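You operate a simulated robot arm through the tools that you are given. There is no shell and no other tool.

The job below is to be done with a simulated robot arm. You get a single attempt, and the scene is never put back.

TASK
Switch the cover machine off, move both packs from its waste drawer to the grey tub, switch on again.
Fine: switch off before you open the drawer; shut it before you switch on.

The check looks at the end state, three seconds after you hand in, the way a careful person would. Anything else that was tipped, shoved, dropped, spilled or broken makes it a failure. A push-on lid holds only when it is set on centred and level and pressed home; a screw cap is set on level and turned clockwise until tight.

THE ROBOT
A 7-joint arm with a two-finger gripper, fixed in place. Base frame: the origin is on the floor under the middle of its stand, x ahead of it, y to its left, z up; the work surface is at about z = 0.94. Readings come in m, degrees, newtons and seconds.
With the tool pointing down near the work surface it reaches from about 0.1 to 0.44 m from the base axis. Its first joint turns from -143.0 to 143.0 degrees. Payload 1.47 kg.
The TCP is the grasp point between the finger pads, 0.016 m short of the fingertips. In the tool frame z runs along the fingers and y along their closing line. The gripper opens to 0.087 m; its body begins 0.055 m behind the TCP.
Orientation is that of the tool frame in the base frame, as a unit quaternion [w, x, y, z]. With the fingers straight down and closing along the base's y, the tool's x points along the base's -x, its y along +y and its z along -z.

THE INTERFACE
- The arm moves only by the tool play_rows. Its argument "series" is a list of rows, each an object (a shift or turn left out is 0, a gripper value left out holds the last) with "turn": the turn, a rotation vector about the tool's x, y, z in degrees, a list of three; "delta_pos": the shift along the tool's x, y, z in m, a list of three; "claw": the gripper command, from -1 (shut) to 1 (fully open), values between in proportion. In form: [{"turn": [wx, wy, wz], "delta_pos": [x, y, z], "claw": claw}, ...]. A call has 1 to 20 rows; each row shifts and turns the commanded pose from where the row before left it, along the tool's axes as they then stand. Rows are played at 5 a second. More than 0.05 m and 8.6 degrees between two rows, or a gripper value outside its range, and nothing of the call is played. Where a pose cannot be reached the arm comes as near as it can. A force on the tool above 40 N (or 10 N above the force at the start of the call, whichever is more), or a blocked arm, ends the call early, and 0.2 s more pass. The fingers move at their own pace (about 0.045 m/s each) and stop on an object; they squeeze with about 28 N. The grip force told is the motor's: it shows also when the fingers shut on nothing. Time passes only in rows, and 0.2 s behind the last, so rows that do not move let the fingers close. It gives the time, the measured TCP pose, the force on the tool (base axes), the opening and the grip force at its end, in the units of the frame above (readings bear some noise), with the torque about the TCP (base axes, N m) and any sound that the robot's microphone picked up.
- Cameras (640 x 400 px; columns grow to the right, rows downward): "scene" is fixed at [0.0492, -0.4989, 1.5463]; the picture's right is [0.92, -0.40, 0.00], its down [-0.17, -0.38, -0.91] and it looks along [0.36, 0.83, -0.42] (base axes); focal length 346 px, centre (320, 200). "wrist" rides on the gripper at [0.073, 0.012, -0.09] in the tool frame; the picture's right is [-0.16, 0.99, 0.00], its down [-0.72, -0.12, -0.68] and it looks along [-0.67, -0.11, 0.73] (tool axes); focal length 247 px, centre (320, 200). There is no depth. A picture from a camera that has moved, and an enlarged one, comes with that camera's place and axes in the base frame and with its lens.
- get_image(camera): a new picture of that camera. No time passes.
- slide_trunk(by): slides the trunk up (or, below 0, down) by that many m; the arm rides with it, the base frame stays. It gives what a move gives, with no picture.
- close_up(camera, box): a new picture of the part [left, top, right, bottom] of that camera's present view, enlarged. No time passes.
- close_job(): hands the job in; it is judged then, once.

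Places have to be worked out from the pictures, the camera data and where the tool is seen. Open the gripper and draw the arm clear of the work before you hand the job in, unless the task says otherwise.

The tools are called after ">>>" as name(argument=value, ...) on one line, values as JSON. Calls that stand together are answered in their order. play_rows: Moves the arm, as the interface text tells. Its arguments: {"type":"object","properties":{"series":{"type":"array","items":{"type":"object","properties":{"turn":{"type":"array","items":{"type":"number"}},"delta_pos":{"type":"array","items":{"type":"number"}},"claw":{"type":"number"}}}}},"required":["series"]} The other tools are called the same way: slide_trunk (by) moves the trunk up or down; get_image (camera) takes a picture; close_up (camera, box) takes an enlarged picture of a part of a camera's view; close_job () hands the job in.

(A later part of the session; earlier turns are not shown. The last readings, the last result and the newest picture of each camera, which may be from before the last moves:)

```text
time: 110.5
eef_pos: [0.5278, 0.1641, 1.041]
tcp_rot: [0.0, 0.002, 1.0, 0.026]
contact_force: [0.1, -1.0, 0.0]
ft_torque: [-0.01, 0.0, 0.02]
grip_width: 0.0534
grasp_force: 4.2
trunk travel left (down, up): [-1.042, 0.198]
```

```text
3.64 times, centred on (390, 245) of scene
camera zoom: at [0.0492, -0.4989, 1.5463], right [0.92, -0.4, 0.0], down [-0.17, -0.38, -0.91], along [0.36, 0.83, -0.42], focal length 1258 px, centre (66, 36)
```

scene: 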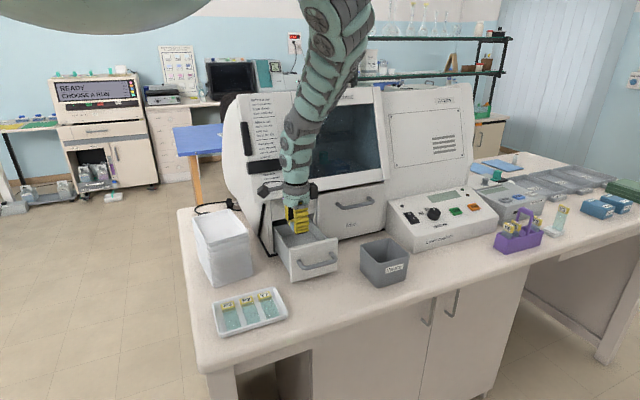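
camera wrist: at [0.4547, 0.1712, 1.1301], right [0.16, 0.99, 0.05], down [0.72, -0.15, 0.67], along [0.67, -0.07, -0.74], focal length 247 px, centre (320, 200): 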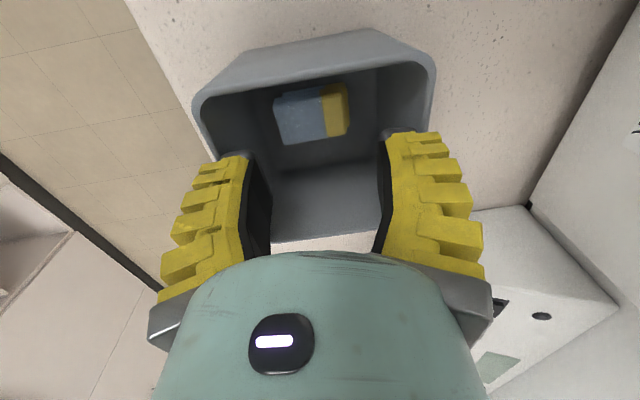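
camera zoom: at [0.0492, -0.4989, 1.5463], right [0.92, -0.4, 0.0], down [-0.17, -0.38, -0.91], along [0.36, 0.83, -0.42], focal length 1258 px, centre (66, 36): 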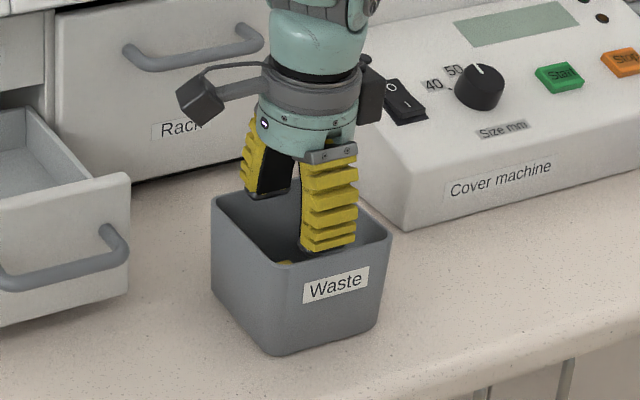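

Pack A is released and lies in the tub with pack B. I raise the hand and confirm both are in.

>>> slide_trunk(by=0.08)

>>> close_up(camera="wrist", box=[200, 0, 440, 160])

>>> get_image(camera="scene")

```text
time: 111.7
eef_pos: [0.5284, 0.1633, 1.121]
tcp_rot: [0.0, 0.002, 1.0, 0.026]
contact_force: [-0.2, 0.3, -1.1]
ft_torque: [-0.01, -0.01, -0.01]
grip_width: 0.0531
grasp_force: 3.8
trunk travel left (down, up): [-1.122, 0.118]
```

```text
2.50 times, centred on (320, 80) of wrist
camera zoom: at [0.4545, 0.1712, 1.21], right [0.16, 0.99, 0.05], down [0.72, -0.15, 0.67], along [0.67, -0.07, -0.74], focal length 617 px, centre (320, 500)
```

zoom: 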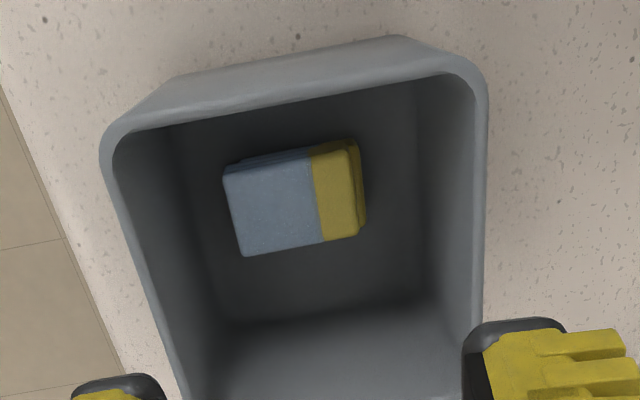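

```text
taken
```

scene: 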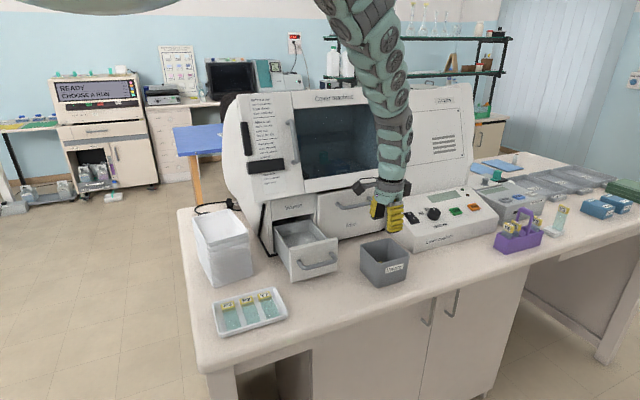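

Both packs are in the tub, stacked flat, and the drawer is empty. Now I go back to shut the drawer: first I'll grip its front edge again and push it inward as far as the hood allows.

>>> play_rows(series=[{"delta_pos": [0.038, 0.01, 0], "claw": -0.08}, {"delta_pos": [0.038, 0.01, 0]}, {"delta_pos": [0.038, 0.01, 0]}, {"delta_pos": [0.038, 0.01, 0]}, {"delta_pos": [0.036, 0.006, 0]}, {}, {}])

>>> get_image(camera="wrist")

>>> close_up(camera="scene", box=[240, 160, 380, 290])

```text
time: 113.3
eef_pos: [0.3405, 0.2094, 1.123]
tcp_rot: [0.001, 0.002, 1.0, 0.027]
contact_force: [-0.8, -0.4, 0.5]
ft_torque: [0.0, 0.03, 0.04]
grip_width: 0.046
grasp_force: 4.4
trunk travel left (down, up): [-1.122, 0.118]
```

```text
taken
camera wrist: at [0.268, 0.2174, 1.2128], right [0.16, 0.99, 0.05], down [0.72, -0.15, 0.67], along [0.67, -0.07, -0.74], focal length 247 px, centre (320, 200)
```

wrist: 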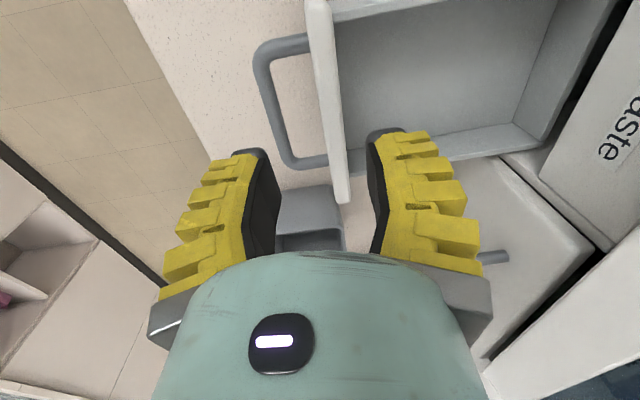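

```text
3.08 times, centred on (310, 225) of scene
camera zoom: at [0.0492, -0.4989, 1.5463], right [0.92, -0.4, 0.0], down [-0.17, -0.38, -0.91], along [0.36, 0.83, -0.42], focal length 1065 px, centre (351, 123)
```

zoom: 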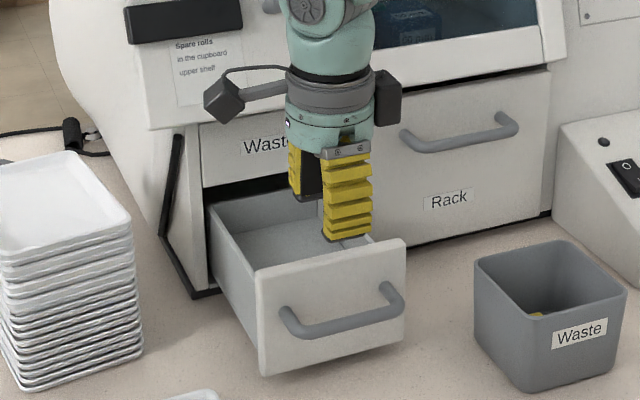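

The panel edge is at y ≈ 0.217–0.229. I align, lower, grip, and push it inward to y ≈ 0.285.

>>> play_rows(series=[{"delta_pos": [0, 0.0135, 0.0007]}, {}])

>>> slide_trunk(by=-0.07)

>>> play_rows(series=[{"claw": -1}, {}, {}, {}])

>>> get_image(camera="wrist")

```text
time: 113.9
eef_pos: [0.3417, 0.225, 1.1246]
tcp_rot: [0.0, 0.001, 1.0, 0.025]
contact_force: [0.5, 0.7, 0.0]
ft_torque: [0.02, 0.02, 0.0]
grip_width: 0.0457
grasp_force: 4.4
trunk travel left (down, up): [-1.122, 0.118]
```

```text
time: 115.0
eef_pos: [0.3416, 0.2238, 1.0537]
tcp_rot: [0.0, 0.001, 1.0, 0.025]
contact_force: [-0.2, -0.5, 0.2]
ft_torque: [0.01, 0.02, 0.01]
grip_width: 0.0459
grasp_force: 4.4
trunk travel left (down, up): [-1.052, 0.188]
```

```text
time: 116.0
eef_pos: [0.3409, 0.2236, 1.0555]
tcp_rot: [0.0, 0.002, 1.0, 0.027]
contact_force: [-1.4, -1.5, 12.1]
ft_torque: [-0.06, -0.02, 0.06]
grip_width: 0.009
grasp_force: 30.4
trunk travel left (down, up): [-1.052, 0.188]
```

```text
taken
camera wrist: at [0.2675, 0.232, 1.1442], right [0.16, 0.99, 0.05], down [0.72, -0.15, 0.67], along [0.67, -0.07, -0.74], focal length 247 px, centre (320, 200)
```

wrist: 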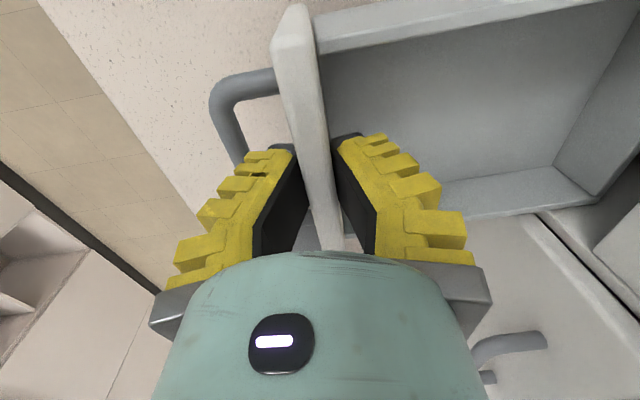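

Panel gripped. I push it inward 6 cm in 6 mm steps, watching the force.

>>> play_rows(series=[{"delta_pos": [0, 0.006, 0.0003]}, {"delta_pos": [0, 0.006, 0.0003]}, {"delta_pos": [0, 0.006, 0.0003]}, {"delta_pos": [0, 0.006, 0.0003]}, {"delta_pos": [0, 0.006, 0.0003]}, {"delta_pos": [0, 0.006, 0.0003]}, {"delta_pos": [0, 0.006, 0.0003]}, {"delta_pos": [0, 0.006, 0.0003]}, {"delta_pos": [0, 0.006, 0.0003]}, {"delta_pos": [0, 0.006, 0.0003]}, {}])

>>> get_image(camera="wrist")

>>> get_image(camera="scene")

```text
time: 118.4
eef_pos: [0.3397, 0.2841, 1.0541]
tcp_rot: [0.001, 0.001, 1.0, 0.028]
contact_force: [-3.2, 0.8, 12.3]
ft_torque: [-0.02, 0.07, 0.05]
grip_width: 0.0095
grasp_force: 30.5
trunk travel left (down, up): [-1.052, 0.188]
```

```text
taken
camera wrist: at [0.2675, 0.2919, 1.1437], right [0.16, 0.99, 0.05], down [0.72, -0.15, 0.67], along [0.67, -0.07, -0.74], focal length 247 px, centre (320, 200)
```

wrist: 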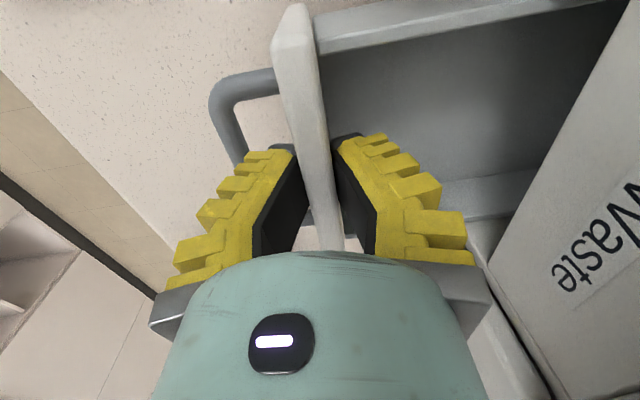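

```text
taken
```

scene: 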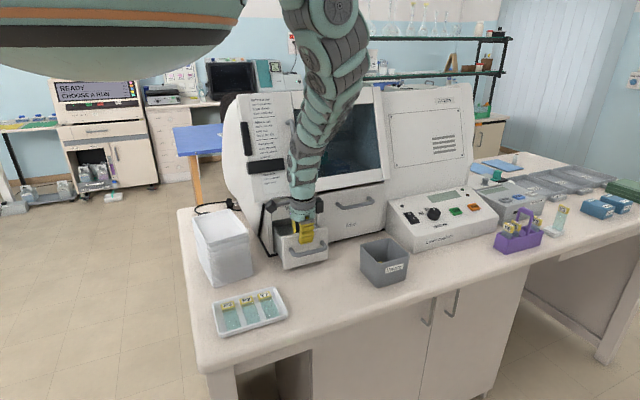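

The drawer is 6 cm further in with low force. I release, rise, retreat in front, close the fingers and tilt to 20° so I can push the handle the rest of the way in without touching the hood.

>>> play_rows(series=[{"claw": 0.0}, {}, {}, {}])

>>> slide_trunk(by=0.06)

>>> play_rows(series=[{"delta_pos": [0, -0.035, -0.002], "claw": -1}, {"delta_pos": [0, -0.035, -0.002]}, {"delta_pos": [0, -0.03, -0.002]}, {"turn": [-6, 0, 0]}, {"turn": [-6, 0, 0]}, {"turn": [-5, 0, 0]}, {}, {}])

>>> get_image(camera="wrist")

>>> get_image(camera="scene")

```text
time: 119.4
eef_pos: [0.3412, 0.2831, 1.0544]
tcp_rot: [0.0, 0.002, 1.0, 0.026]
contact_force: [-0.1, 0.1, -0.2]
ft_torque: [-0.02, 0.01, -0.04]
grip_width: 0.0494
grasp_force: 4.2
trunk travel left (down, up): [-1.052, 0.188]
```

```text
time: 120.4
eef_pos: [0.3413, 0.2835, 1.1139]
tcp_rot: [0.0, 0.002, 1.0, 0.027]
contact_force: [0.0, 0.1, -0.7]
ft_torque: [0.0, 0.0, -0.01]
grip_width: 0.0491
grasp_force: 3.8
trunk travel left (down, up): [-1.112, 0.128]
```

```text
time: 122.2
eef_pos: [0.377, 0.244, 1.1467]
tcp_rot: [0.001, 0.002, 0.985, 0.173]
contact_force: [0.7, 0.5, -0.3]
ft_torque: [-0.02, 0.0, 0.0]
grip_width: 0.0001
grasp_force: 27.7
out of reach, approached as far as the arm can: row 4, 5, 6
trunk travel left (down, up): [-1.112, 0.128]
```

```text
taken
camera wrist: at [0.3044, 0.225, 1.2346], right [0.16, 0.93, 0.34], down [0.72, -0.34, 0.6], along [0.67, 0.15, -0.73], focal length 247 px, centre (320, 200)
```

wrist: 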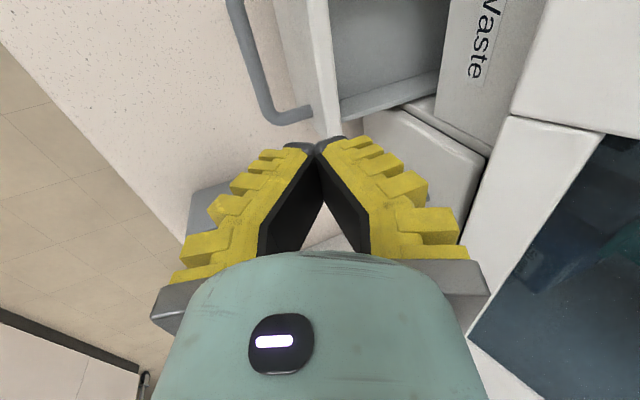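

```text
taken
```

scene: 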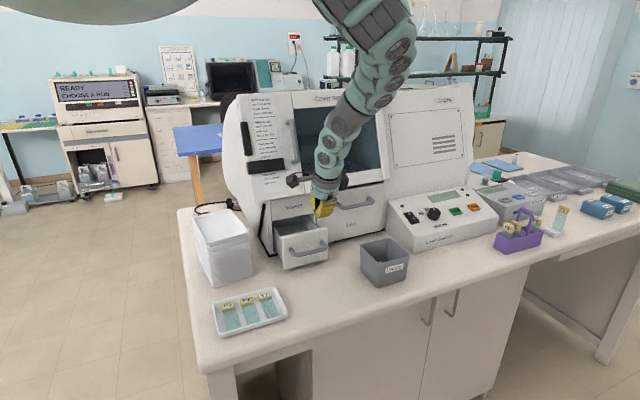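

Orientation is right, but the position stopped at the inner reach limit. I raise the trunk and lower the hand relative to it, as worked before, to get in front of the handle.

>>> slide_trunk(by=0.09)

>>> play_rows(series=[{"delta_pos": [0, -0.0257, 0.0705]}, {"delta_pos": [0.0, -0.001, 0]}])

```text
time: 123.4
eef_pos: [0.3779, 0.2437, 1.2364]
tcp_rot: [0.001, 0.002, 0.985, 0.174]
contact_force: [0.6, 1.2, -0.1]
ft_torque: [0.0, 0.03, 0.02]
grip_width: 0.0001
grasp_force: 27.6
trunk travel left (down, up): [-1.202, 0.038]
```

```text
refused: row 1 steps farther than a row can; nothing moved
```

That row was too long, so I split it into steps under 5 cm.

>>> play_rows(series=[{"delta_pos": [0, -0.0128, 0.0352]}, {"delta_pos": [0, -0.0128, 0.0352]}, {"delta_pos": [0.0113, -0.0169, -0.0062]}, {"delta_pos": [0.0113, -0.0169, -0.0062]}, {"delta_pos": [0.0113, -0.0169, -0.0062]}, {}, {}])

>>> get_image(camera="wrist")

>>> get_image(camera="scene")

```text
time: 125.0
eef_pos: [0.3412, 0.1916, 1.1629]
tcp_rot: [0.0, 0.002, 0.985, 0.174]
contact_force: [0.7, -0.4, 0.7]
ft_torque: [0.01, 0.01, 0.02]
grip_width: 0.0
grasp_force: 28.3
trunk travel left (down, up): [-1.202, 0.038]
```

```text
taken
camera wrist: at [0.268, 0.1729, 1.2504], right [0.16, 0.93, 0.34], down [0.72, -0.34, 0.6], along [0.67, 0.15, -0.73], focal length 247 px, centre (320, 200)
```

wrist: 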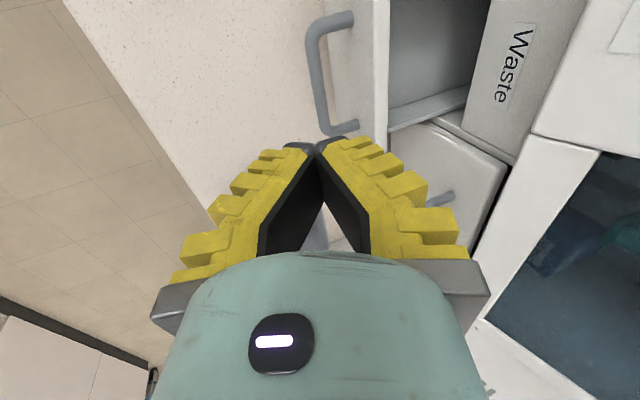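

```text
taken
```

scene: 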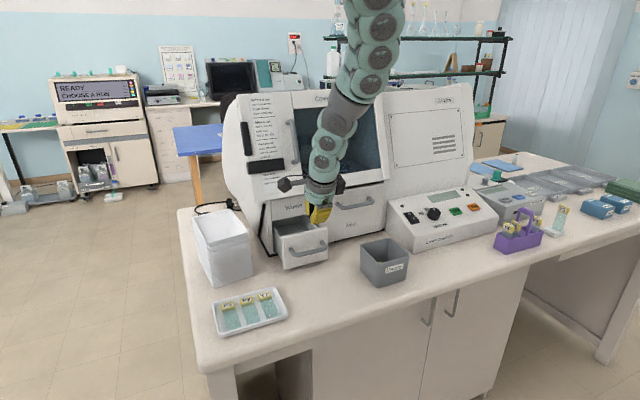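

The handle bar is at y ≈ 0.245 and my closed fingers are clear in front of it at (0.341, 0.192). I lower 15 cm with the trunk.

>>> slide_trunk(by=-0.15)

>>> get_image(camera="wrist")

>>> close_up(camera="scene", box=[240, 160, 380, 290])

```text
time: 126.8
eef_pos: [0.3416, 0.1922, 1.0127]
tcp_rot: [0.0, 0.001, 0.985, 0.174]
contact_force: [0.9, 0.2, 0.4]
ft_torque: [0.07, 0.0, -0.02]
grip_width: 0.0
grasp_force: 28.2
trunk travel left (down, up): [-1.052, 0.188]
```

```text
taken
camera wrist: at [0.2679, 0.1729, 1.1004], right [0.16, 0.93, 0.34], down [0.72, -0.34, 0.6], along [0.67, 0.15, -0.73], focal length 247 px, centre (320, 200)
```

wrist: 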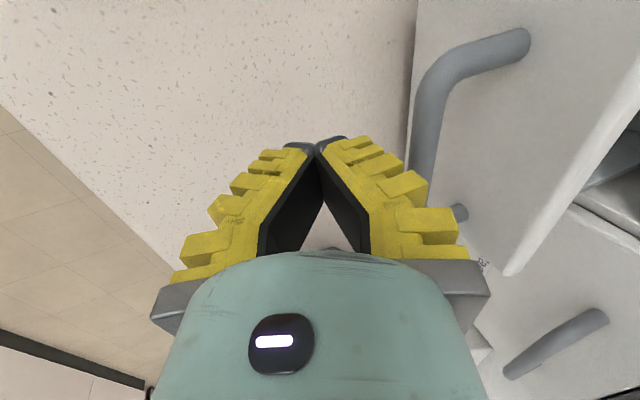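

```text
3.08 times, centred on (310, 225) of scene
camera zoom: at [0.0492, -0.4989, 1.5463], right [0.92, -0.4, 0.0], down [-0.17, -0.38, -0.91], along [0.36, 0.83, -0.42], focal length 1065 px, centre (351, 123)
```

zoom: 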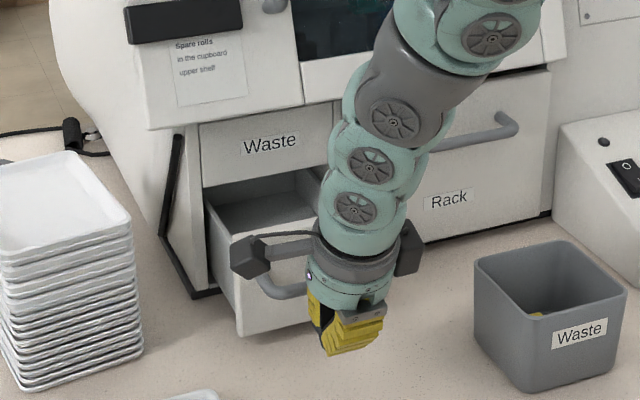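

The bar is directly ahead of the finger's flat side. I push in +y at a moderate pace.

>>> play_rows(series=[{"delta_pos": [0, 0.0075, 0.0027]}, {"delta_pos": [0, 0.0075, 0.0027]}, {"delta_pos": [0, 0.0075, 0.0027]}, {"delta_pos": [0, 0.0075, 0.0027]}, {"delta_pos": [0, 0.0075, 0.0027]}, {"delta_pos": [0, 0.0075, 0.0027]}, {"delta_pos": [0, 0.0075, 0.0027]}, {"delta_pos": [0, 0.0075, 0.0027]}, {}])

>>> get_image(camera="wrist")

>>> close_up(camera="scene", box=[240, 160, 380, 290])

```text
time: 128.8
eef_pos: [0.341, 0.2551, 1.0132]
tcp_rot: [0.001, 0.002, 0.985, 0.173]
contact_force: [0.2, -0.1, -0.9]
ft_torque: [0.01, 0.0, 0.0]
grip_width: 0.0
grasp_force: 27.8
trunk travel left (down, up): [-1.052, 0.188]
```

```text
taken
camera wrist: at [0.2674, 0.2362, 1.1003], right [0.16, 0.93, 0.34], down [0.72, -0.34, 0.6], along [0.67, 0.15, -0.73], focal length 247 px, centre (320, 200)
```

wrist: 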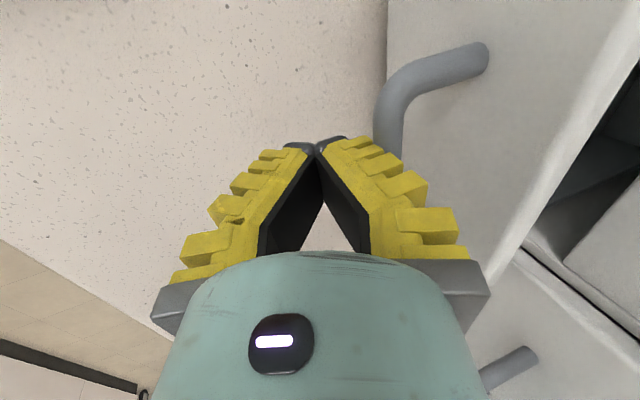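

```text
3.08 times, centred on (310, 225) of scene
camera zoom: at [0.0492, -0.4989, 1.5463], right [0.92, -0.4, 0.0], down [-0.17, -0.38, -0.91], along [0.36, 0.83, -0.42], focal length 1065 px, centre (351, 123)
```

zoom: 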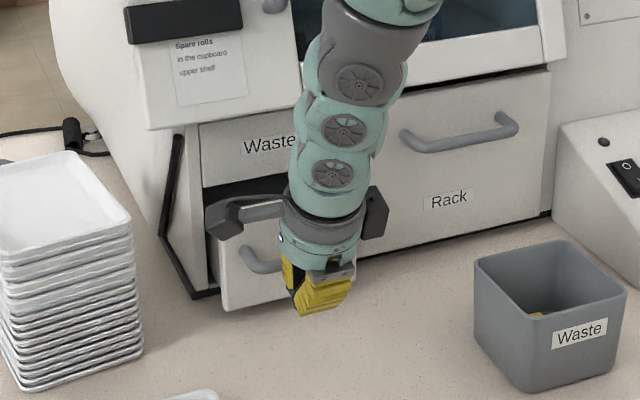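

The drawer is gliding in with negligible force. I continue with smaller steps towards the closed position.

>>> play_rows(series=[{"delta_pos": [0, 0.0066, 0.0024]}, {"delta_pos": [0, 0.0066, 0.0024]}, {"delta_pos": [0, 0.0066, 0.0024]}, {"delta_pos": [0, 0.0066, 0.0024]}, {}])

>>> get_image(camera="wrist")

>>> close_up(camera="scene", box=[240, 160, 380, 290])

```text
time: 130.0
eef_pos: [0.3401, 0.2826, 1.0141]
tcp_rot: [0.001, 0.002, 0.985, 0.173]
contact_force: [1.0, -1.4, 0.9]
ft_torque: [0.02, 0.03, -0.02]
grip_width: 0.0001
grasp_force: 28.4
trunk travel left (down, up): [-1.052, 0.188]
```

```text
taken
camera wrist: at [0.2667, 0.2635, 1.1006], right [0.16, 0.93, 0.34], down [0.72, -0.34, 0.6], along [0.67, 0.15, -0.73], focal length 247 px, centre (320, 200)
```

wrist: 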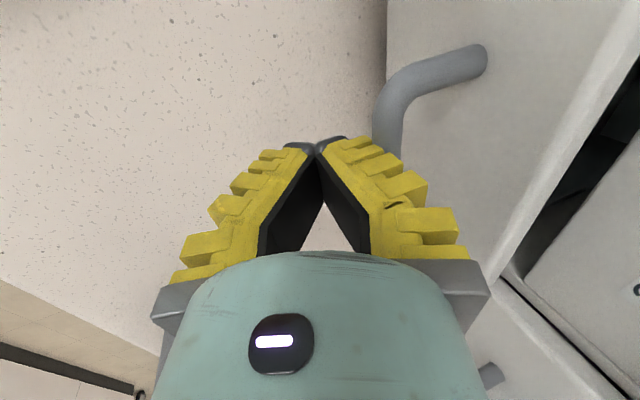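

```text
3.08 times, centred on (310, 225) of scene
camera zoom: at [0.0492, -0.4989, 1.5463], right [0.92, -0.4, 0.0], down [-0.17, -0.38, -0.91], along [0.36, 0.83, -0.42], focal length 1065 px, centre (351, 123)
```

zoom: 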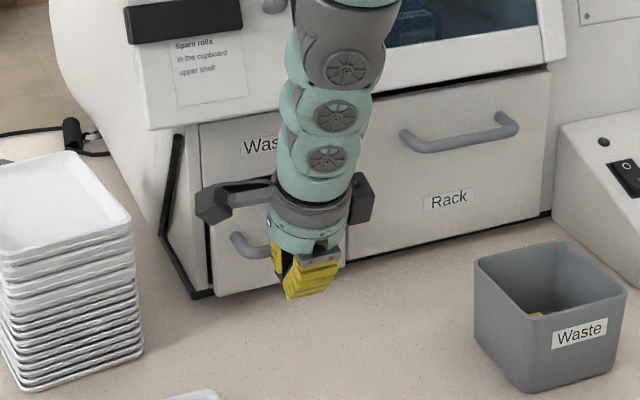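

Nearly there. I continue in 4 mm steps until the drawer meets its stop.

>>> play_rows(series=[{"delta_pos": [0, 0.0038, 0.0014]}, {"delta_pos": [0, 0.0038, 0.0014]}, {"delta_pos": [0, 0.0038, 0.0014]}, {"delta_pos": [0, 0.0038, 0.0014]}, {}])

>>> close_up(camera="scene", box=[240, 160, 380, 290])

>>> get_image(camera="wrist")

```text
time: 131.2
eef_pos: [0.3412, 0.2954, 1.0105]
tcp_rot: [0.001, 0.001, 0.985, 0.17]
contact_force: [0.4, -17.3, 0.1]
ft_torque: [0.17, 0.0, 0.21]
grip_width: 0.0
grasp_force: 27.5
trunk travel left (down, up): [-1.052, 0.188]
```

```text
3.08 times, centred on (310, 225) of scene
camera zoom: at [0.0492, -0.4989, 1.5463], right [0.92, -0.4, 0.0], down [-0.17, -0.38, -0.91], along [0.36, 0.83, -0.42], focal length 1065 px, centre (351, 123)
```

zoom: 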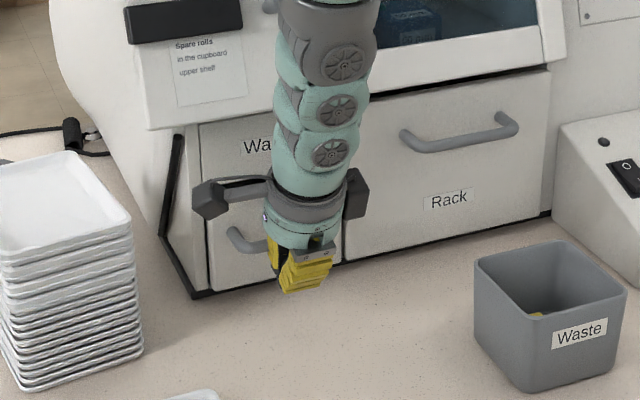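

```text
taken
camera wrist: at [0.2676, 0.2766, 1.0985], right [0.16, 0.93, 0.33], down [0.72, -0.34, 0.6], along [0.67, 0.14, -0.73], focal length 247 px, centre (320, 200)
```

wrist: 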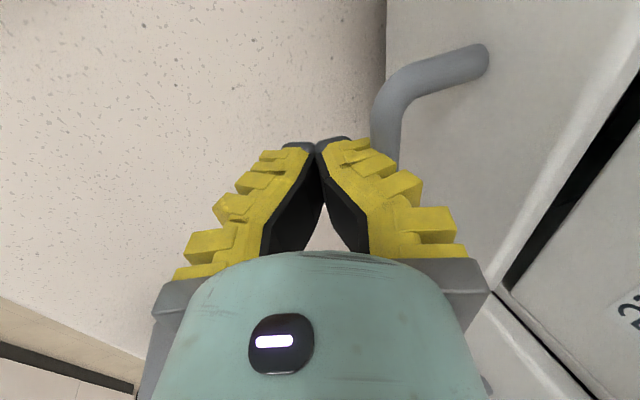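

The force rose to 17 N at handle height, so the drawer is against its stop. I retreat and compare with the initial closed picture.

>>> play_rows(series=[{"delta_pos": [0, -0.0188, -0.0068]}, {"delta_pos": [0, -0.0188, -0.0068]}, {"delta_pos": [0, -0.0188, -0.0068]}, {"delta_pos": [0, -0.0188, -0.0068]}, {}])

>>> slide_trunk(by=0.15)

>>> close_up(camera="scene", box=[240, 170, 400, 270])

>>> get_image(camera="scene")

```text
time: 132.4
eef_pos: [0.34, 0.2214, 1.0141]
tcp_rot: [0.0, 0.002, 0.985, 0.174]
contact_force: [0.0, 0.1, -0.1]
ft_torque: [0.01, 0.0, 0.02]
grip_width: 0.0001
grasp_force: 27.9
trunk travel left (down, up): [-1.052, 0.188]
```

```text
time: 134.1
eef_pos: [0.3403, 0.2206, 1.1646]
tcp_rot: [0.001, 0.002, 0.985, 0.173]
contact_force: [-0.7, 0.0, 0.2]
ft_torque: [0.01, 0.0, 0.02]
grip_width: 0.0001
grasp_force: 28.3
trunk travel left (down, up): [-1.202, 0.038]
```

```text
4.00 times, centred on (320, 220) of scene
camera zoom: at [0.0492, -0.4989, 1.5463], right [0.92, -0.4, 0.0], down [-0.17, -0.38, -0.91], along [0.36, 0.83, -0.42], focal length 1384 px, centre (320, 120)
```

zoom: 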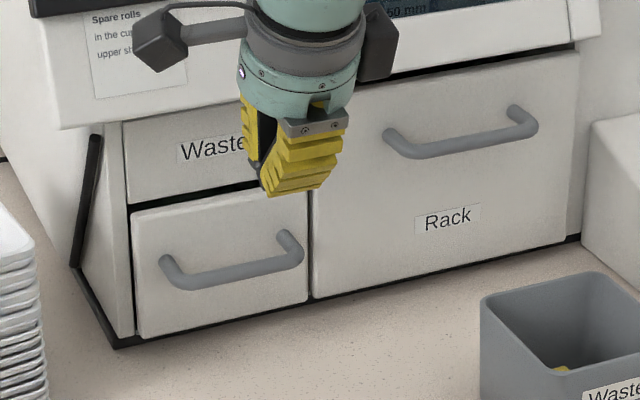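

```text
taken
```

scene: 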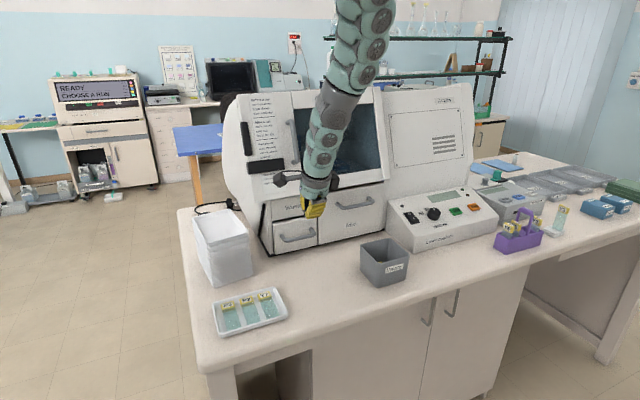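

The drawer matches its initial closed picture exactly. Now I travel to the power switch: up and outward in stages, lowering the trunk as the hand rises relative to it.

>>> play_rows(series=[{"delta_pos": [-0.025, 0.0086, -0.0235]}, {"delta_pos": [-0.025, 0.0086, -0.0235]}, {"delta_pos": [-0.025, 0.0086, -0.0235]}, {"delta_pos": [-0.025, 0.0086, -0.0235]}, {}])

>>> slide_trunk(by=-0.12)

>>> get_image(camera="scene")

```text
time: 135.3
eef_pos: [0.4391, 0.2228, 1.2634]
tcp_rot: [0.001, 0.003, 0.985, 0.173]
contact_force: [0.2, 0.5, 0.4]
ft_torque: [0.01, 0.0, -0.02]
grip_width: 0.0
grasp_force: 28.0
trunk travel left (down, up): [-1.202, 0.038]
```

```text
time: 136.8
eef_pos: [0.4395, 0.2215, 1.1432]
tcp_rot: [0.0, 0.002, 0.985, 0.173]
contact_force: [-0.3, 0.1, 0.8]
ft_torque: [0.03, -0.01, -0.01]
grip_width: 0.0
grasp_force: 28.6
trunk travel left (down, up): [-1.082, 0.158]
```

```text
taken
```

scene: 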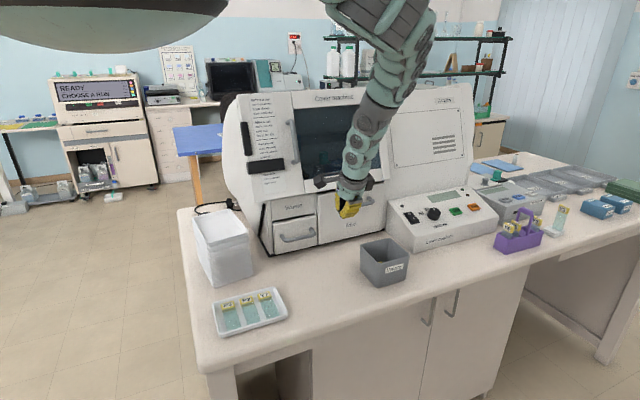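

>>> play_rows(series=[{"delta_pos": [-0.03, 0.0086, -0.0235]}, {"delta_pos": [-0.03, 0.0086, -0.0235]}, {"delta_pos": [-0.03, 0.0086, -0.0235]}, {"delta_pos": [-0.03, 0.0086, -0.0235]}, {}])

>>> slide_trunk(by=-0.1)

>>> get_image(camera="scene")

```text
time: 138.0
eef_pos: [0.567, 0.2271, 1.2253]
tcp_rot: [0.001, 0.002, 0.985, 0.174]
contact_force: [0.1, 0.5, -0.2]
ft_torque: [-0.02, 0.0, 0.02]
grip_width: 0.0
grasp_force: 28.6
out of reach, approached as far as the arm can: row 2, 3
trunk travel left (down, up): [-1.082, 0.158]
```

```text
time: 139.3
eef_pos: [0.5676, 0.227, 1.1256]
tcp_rot: [0.001, 0.002, 0.985, 0.174]
contact_force: [-0.2, 1.1, -0.1]
ft_torque: [0.03, 0.02, -0.01]
grip_width: 0.0
grasp_force: 27.5
trunk travel left (down, up): [-0.982, 0.258]
```

```text
taken
```

scene: 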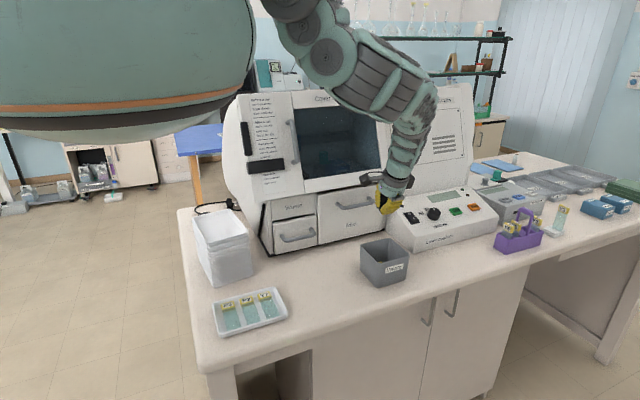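

>>> play_rows(series=[{"delta_pos": [-0.03, 0.0142, -0.0197]}, {"delta_pos": [-0.03, 0.0142, -0.0197]}, {"turn": [0, -8, 0]}, {"turn": [0, -8, 0]}, {"turn": [0, -8, 0]}, {}, {}])

>>> get_image(camera="scene")

>>> get_image(camera="wrist")

```text
time: 140.9
eef_pos: [0.6275, 0.2406, 1.1715]
tcp_rot: [0.205, 0.039, 0.964, 0.167]
contact_force: [0.2, -0.7, 0.0]
ft_torque: [0.01, 0.01, 0.02]
grip_width: 0.0
grasp_force: 28.2
trunk travel left (down, up): [-0.982, 0.258]
```

```text
taken
```

scene: 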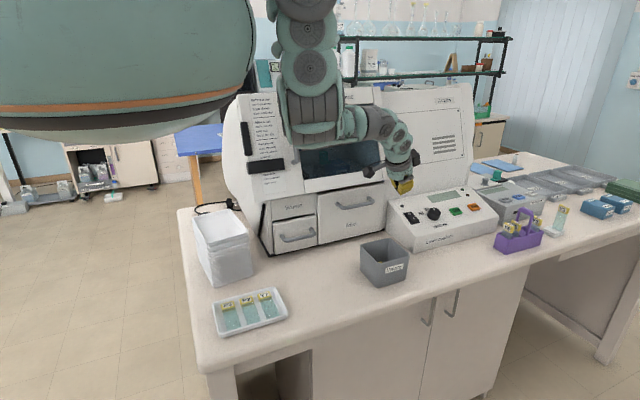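

```text
taken
camera wrist: at [0.5236, 0.2354, 1.2249], right [0.15, 0.91, 0.39], down [0.38, -0.42, 0.82], along [0.91, 0.03, -0.41], focal length 247 px, centre (320, 200)
```

wrist: 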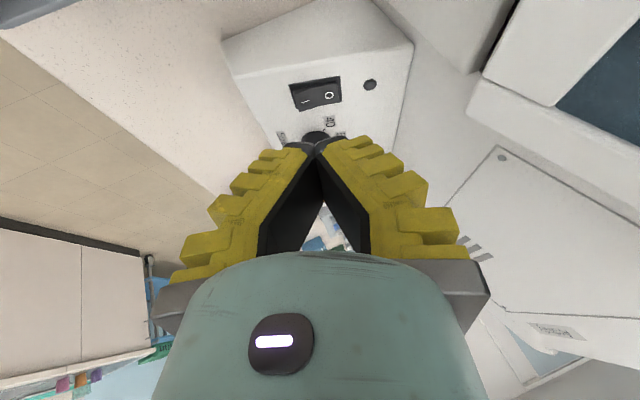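

The switch is in view and still off. I move out and up to above the panel, then lower the trunk so I approach the "I" half along the tool axis.

>>> play_rows(series=[{"delta_pos": [-0.0276, 0.0074, -0.0055]}, {"delta_pos": [-0.0276, 0.0074, -0.0055]}, {"delta_pos": [-0.0276, 0.0074, -0.0055]}, {}])

>>> slide_trunk(by=-0.11)

>>> close_up(camera="scene", box=[360, 150, 480, 225])

>>> get_image(camera="wrist")

```text
time: 141.9
eef_pos: [0.6959, 0.2456, 1.2256]
tcp_rot: [0.205, 0.039, 0.963, 0.168]
contact_force: [0.1, 1.2, 0.1]
ft_torque: [0.02, 0.01, 0.01]
grip_width: 0.0001
grasp_force: 28.1
trunk travel left (down, up): [-0.982, 0.258]
```

```text
time: 143.4
eef_pos: [0.6969, 0.2472, 1.1147]
tcp_rot: [0.203, 0.038, 0.964, 0.168]
contact_force: [-0.6, -0.2, -0.6]
ft_torque: [0.01, 0.01, 0.01]
grip_width: 0.0
grasp_force: 28.0
trunk travel left (down, up): [-0.872, 0.368]
```

```text
5.33 times, centred on (420, 188) of scene
camera zoom: at [0.0492, -0.4989, 1.5463], right [0.92, -0.4, 0.0], down [-0.17, -0.38, -0.91], along [0.36, 0.83, -0.42], focal length 1845 px, centre (-213, 267)
```

zoom: 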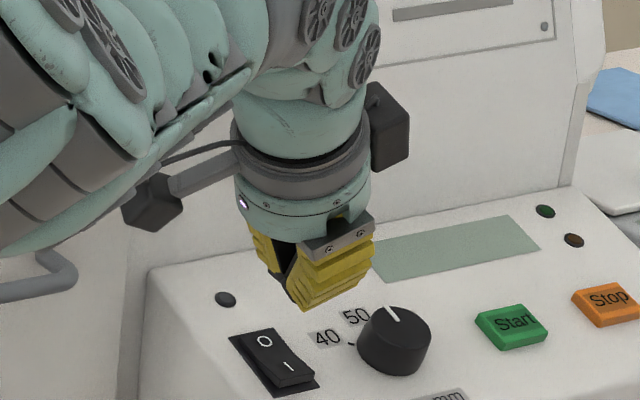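

```text
taken
camera wrist: at [0.5927, 0.2405, 1.1676], right [0.15, 0.91, 0.4], down [0.38, -0.42, 0.82], along [0.91, 0.03, -0.41], focal length 247 px, centre (320, 200)
```

wrist: 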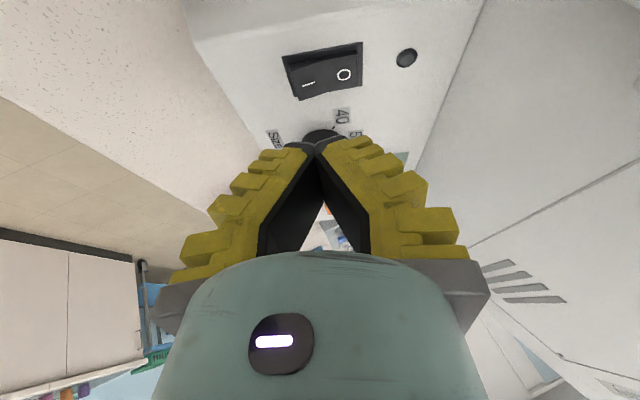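

The I half is at about (0.715, 0.271, 1.03), and the dial is at x ≥ 0.764, clear of my path. I correct laterally and advance 4.5 cm, then check.

>>> play_rows(series=[{"delta_pos": [0.004, -0.004, 0.015]}, {"delta_pos": [0.003, -0.003, 0.015]}, {"delta_pos": [0, 0, 0.015]}, {}])

>>> close_up(camera="scene", box=[380, 175, 460, 225])

>>> close_up(camera="wrist", box=[220, 60, 420, 185])

```text
time: 144.4
eef_pos: [0.7072, 0.2565, 1.0715]
tcp_rot: [0.205, 0.038, 0.963, 0.169]
contact_force: [-0.1, -0.2, -0.3]
ft_torque: [0.01, 0.0, 0.0]
grip_width: 0.0
grasp_force: 27.6
trunk travel left (down, up): [-0.872, 0.368]
```

```text
8.00 times, centred on (420, 200) of scene
camera zoom: at [0.0492, -0.4989, 1.5463], right [0.92, -0.4, 0.0], down [-0.17, -0.38, -0.91], along [0.36, 0.83, -0.42], focal length 2768 px, centre (-480, 200)
```

zoom: 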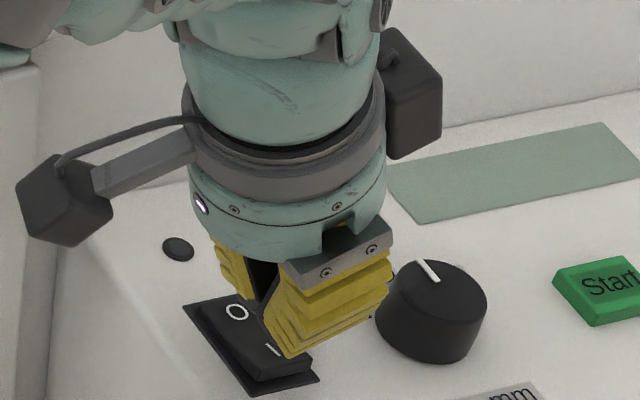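

```text
3.20 times, centred on (320, 122) of wrist
camera zoom: at [0.6035, 0.2499, 1.123], right [0.15, 0.91, 0.4], down [0.38, -0.42, 0.82], along [0.91, 0.03, -0.41], focal length 790 px, centre (320, 448)
```

zoom: 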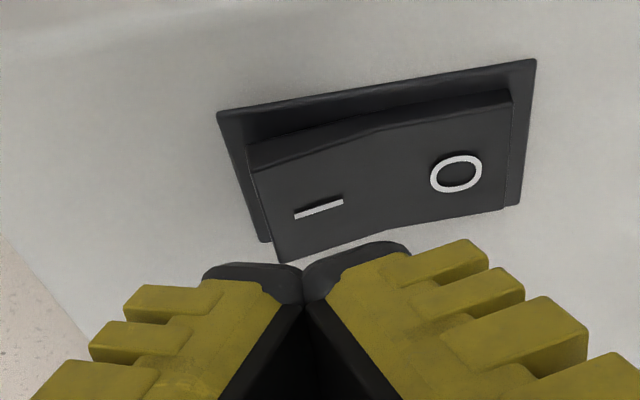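

Alignment on the I mark looks good. I advance the remaining distance in small steps.

>>> play_rows(series=[{"delta_pos": [-0.001, -0.001, 0.006]}, {"delta_pos": [0, 0, 0.006]}, {"delta_pos": [0, 0, 0.005]}, {"delta_pos": [0, 0, 0.004]}, {}])

>>> close_up(camera="scene", box=[380, 175, 460, 225])

>>> close_up(camera="wrist", box=[220, 60, 420, 185])

```text
time: 145.6
eef_pos: [0.7164, 0.2621, 1.0535]
tcp_rot: [0.205, 0.038, 0.963, 0.169]
contact_force: [-0.2, 0.0, -1.0]
ft_torque: [0.02, 0.01, -0.02]
grip_width: 0.0
grasp_force: 27.8
trunk travel left (down, up): [-0.872, 0.368]
```

```text
8.00 times, centred on (420, 200) of scene
camera zoom: at [0.0492, -0.4989, 1.5463], right [0.92, -0.4, 0.0], down [-0.17, -0.38, -0.91], along [0.36, 0.83, -0.42], focal length 2768 px, centre (-480, 200)
```

zoom: 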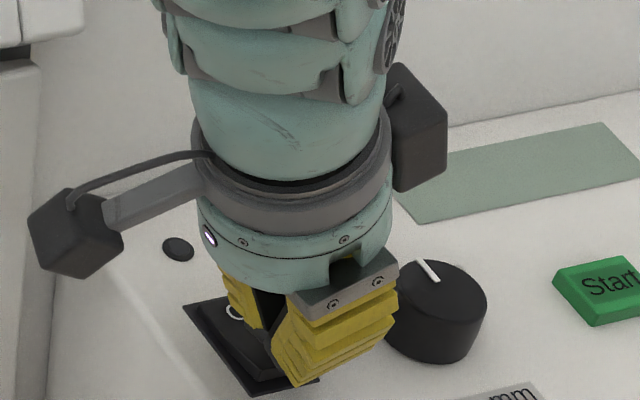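

```text
3.20 times, centred on (320, 122) of wrist
camera zoom: at [0.6135, 0.2552, 1.1057], right [0.15, 0.91, 0.4], down [0.38, -0.42, 0.82], along [0.91, 0.03, -0.41], focal length 790 px, centre (320, 448)
```

zoom: 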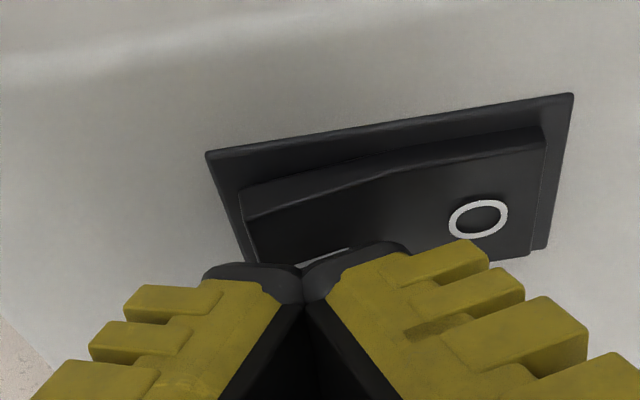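

The tip is right above the I mark. I press on in 3–4 mm steps.

>>> play_rows(series=[{"delta_pos": [0, 0, 0.004]}, {"delta_pos": [0, 0, 0.004]}, {"delta_pos": [0, 0, 0.003]}, {}])

>>> close_up(camera="scene", box=[380, 175, 460, 225])

>>> close_up(camera="wrist", box=[220, 60, 420, 185])

```text
time: 146.6
eef_pos: [0.7166, 0.2603, 1.0499]
tcp_rot: [0.205, 0.038, 0.963, 0.169]
contact_force: [-0.3, -0.6, -0.2]
ft_torque: [0.01, 0.01, 0.0]
grip_width: 0.0
grasp_force: 28.2
out of reach, approached as far as the arm can: row 2, 3
trunk travel left (down, up): [-0.872, 0.368]
```

```text
8.00 times, centred on (420, 200) of scene
camera zoom: at [0.0492, -0.4989, 1.5463], right [0.92, -0.4, 0.0], down [-0.17, -0.38, -0.91], along [0.36, 0.83, -0.42], focal length 2768 px, centre (-480, 200)
```

zoom: 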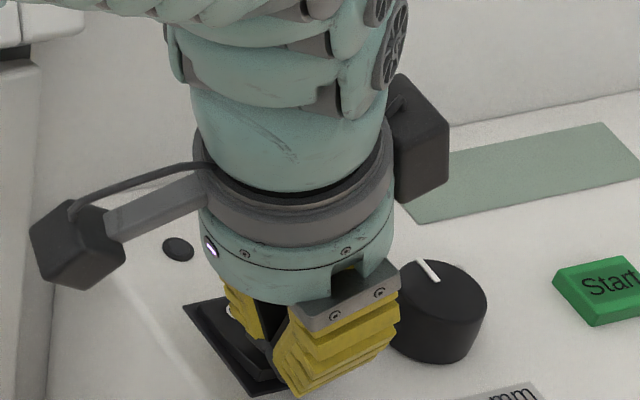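

```text
3.20 times, centred on (320, 122) of wrist
camera zoom: at [0.6136, 0.2536, 1.1018], right [0.15, 0.91, 0.4], down [0.38, -0.42, 0.82], along [0.91, 0.03, -0.41], focal length 790 px, centre (320, 448)
```

zoom: 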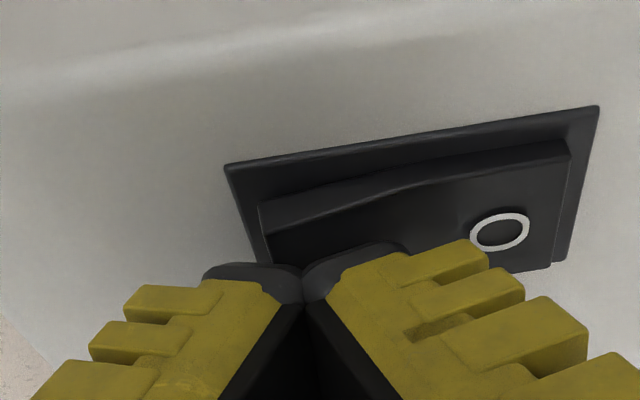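

The arm is at its stretch limit just above the I half, so I press down with the trunk in small increments instead.

>>> slide_trunk(by=-0.004)

>>> close_up(camera="scene", box=[380, 175, 460, 225])

```text
time: 147.1
eef_pos: [0.7185, 0.2596, 1.0455]
tcp_rot: [0.205, 0.037, 0.963, 0.169]
contact_force: [-1.8, -0.3, 2.0]
ft_torque: [0.02, 0.03, 0.02]
grip_width: 0.0
grasp_force: 28.2
trunk travel left (down, up): [-0.868, 0.372]
```

```text
8.00 times, centred on (420, 200) of scene
camera zoom: at [0.0492, -0.4989, 1.5463], right [0.92, -0.4, 0.0], down [-0.17, -0.38, -0.91], along [0.36, 0.83, -0.42], focal length 2768 px, centre (-480, 200)
```

zoom: 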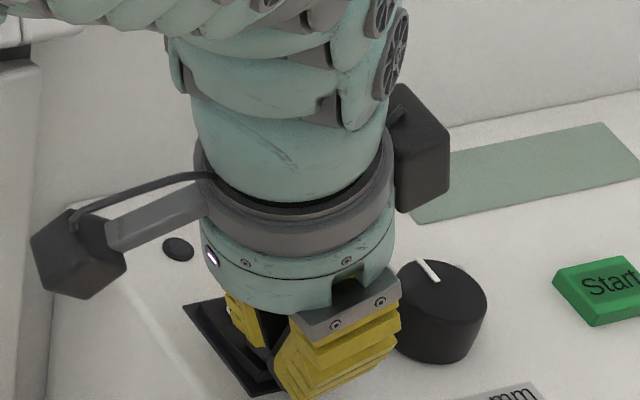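

Light contact (about 2.7 N). I press a further 3 mm.

>>> slide_trunk(by=-0.003)

>>> close_up(camera="scene", box=[380, 175, 460, 225])

>>> close_up(camera="wrist", box=[220, 60, 420, 185])

```text
time: 147.6
eef_pos: [0.7188, 0.2584, 1.0446]
tcp_rot: [0.206, 0.038, 0.963, 0.17]
contact_force: [-2.6, -4.8, 8.7]
ft_torque: [0.16, 0.09, 0.11]
grip_width: 0.0001
grasp_force: 27.4
trunk travel left (down, up): [-0.865, 0.375]
```

```text
8.00 times, centred on (420, 200) of scene
camera zoom: at [0.0492, -0.4989, 1.5463], right [0.92, -0.4, 0.0], down [-0.17, -0.38, -0.91], along [0.36, 0.83, -0.42], focal length 2768 px, centre (-480, 200)
```

zoom: 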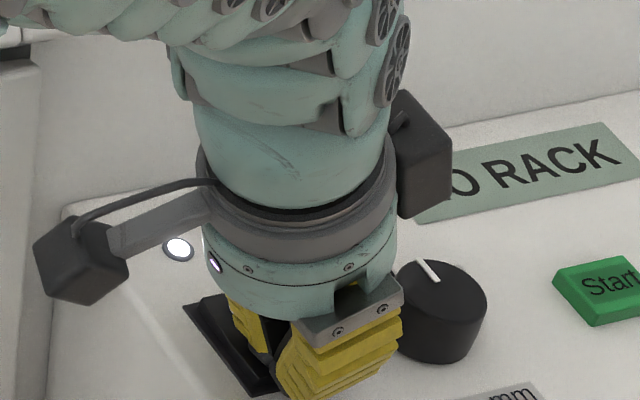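

```text
3.20 times, centred on (320, 122) of wrist
camera zoom: at [0.6151, 0.2526, 1.0955], right [0.15, 0.91, 0.4], down [0.38, -0.42, 0.82], along [0.91, 0.03, -0.41], focal length 790 px, centre (320, 448)
```

zoom: 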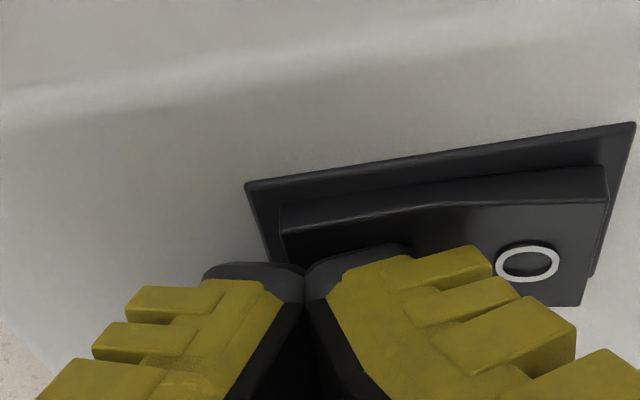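

The lamp is lit and the display shows "NO RACK" again, so the machine is on. I lift straight off with the trunk.

>>> slide_trunk(by=0.1)

>>> get_image(camera="scene")

>>> get_image(camera="wrist")

```text
time: 148.9
eef_pos: [0.7174, 0.259, 1.1418]
tcp_rot: [0.204, 0.038, 0.964, 0.169]
contact_force: [-0.2, -0.7, 0.7]
ft_torque: [0.0, -0.01, -0.02]
grip_width: 0.0
grasp_force: 28.0
trunk travel left (down, up): [-0.965, 0.275]
```

```text
taken
```

scene: 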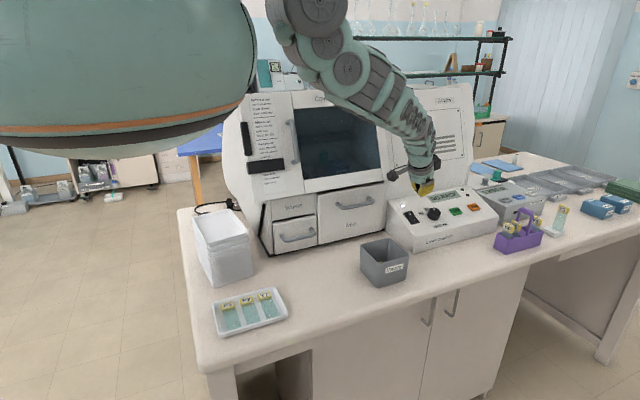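

```text
taken
camera wrist: at [0.6139, 0.2531, 1.1947], right [0.15, 0.91, 0.4], down [0.38, -0.42, 0.82], along [0.91, 0.03, -0.41], focal length 247 px, centre (320, 200)
```

wrist: 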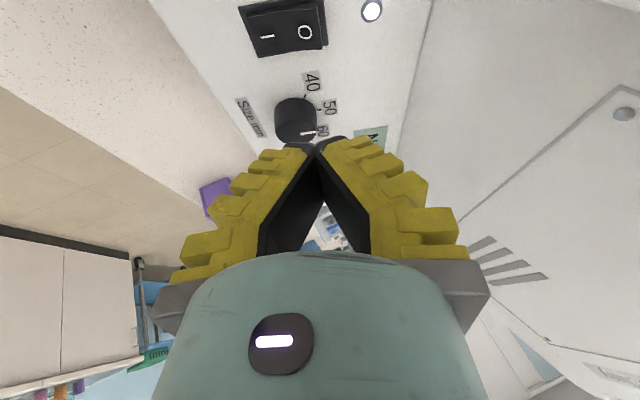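

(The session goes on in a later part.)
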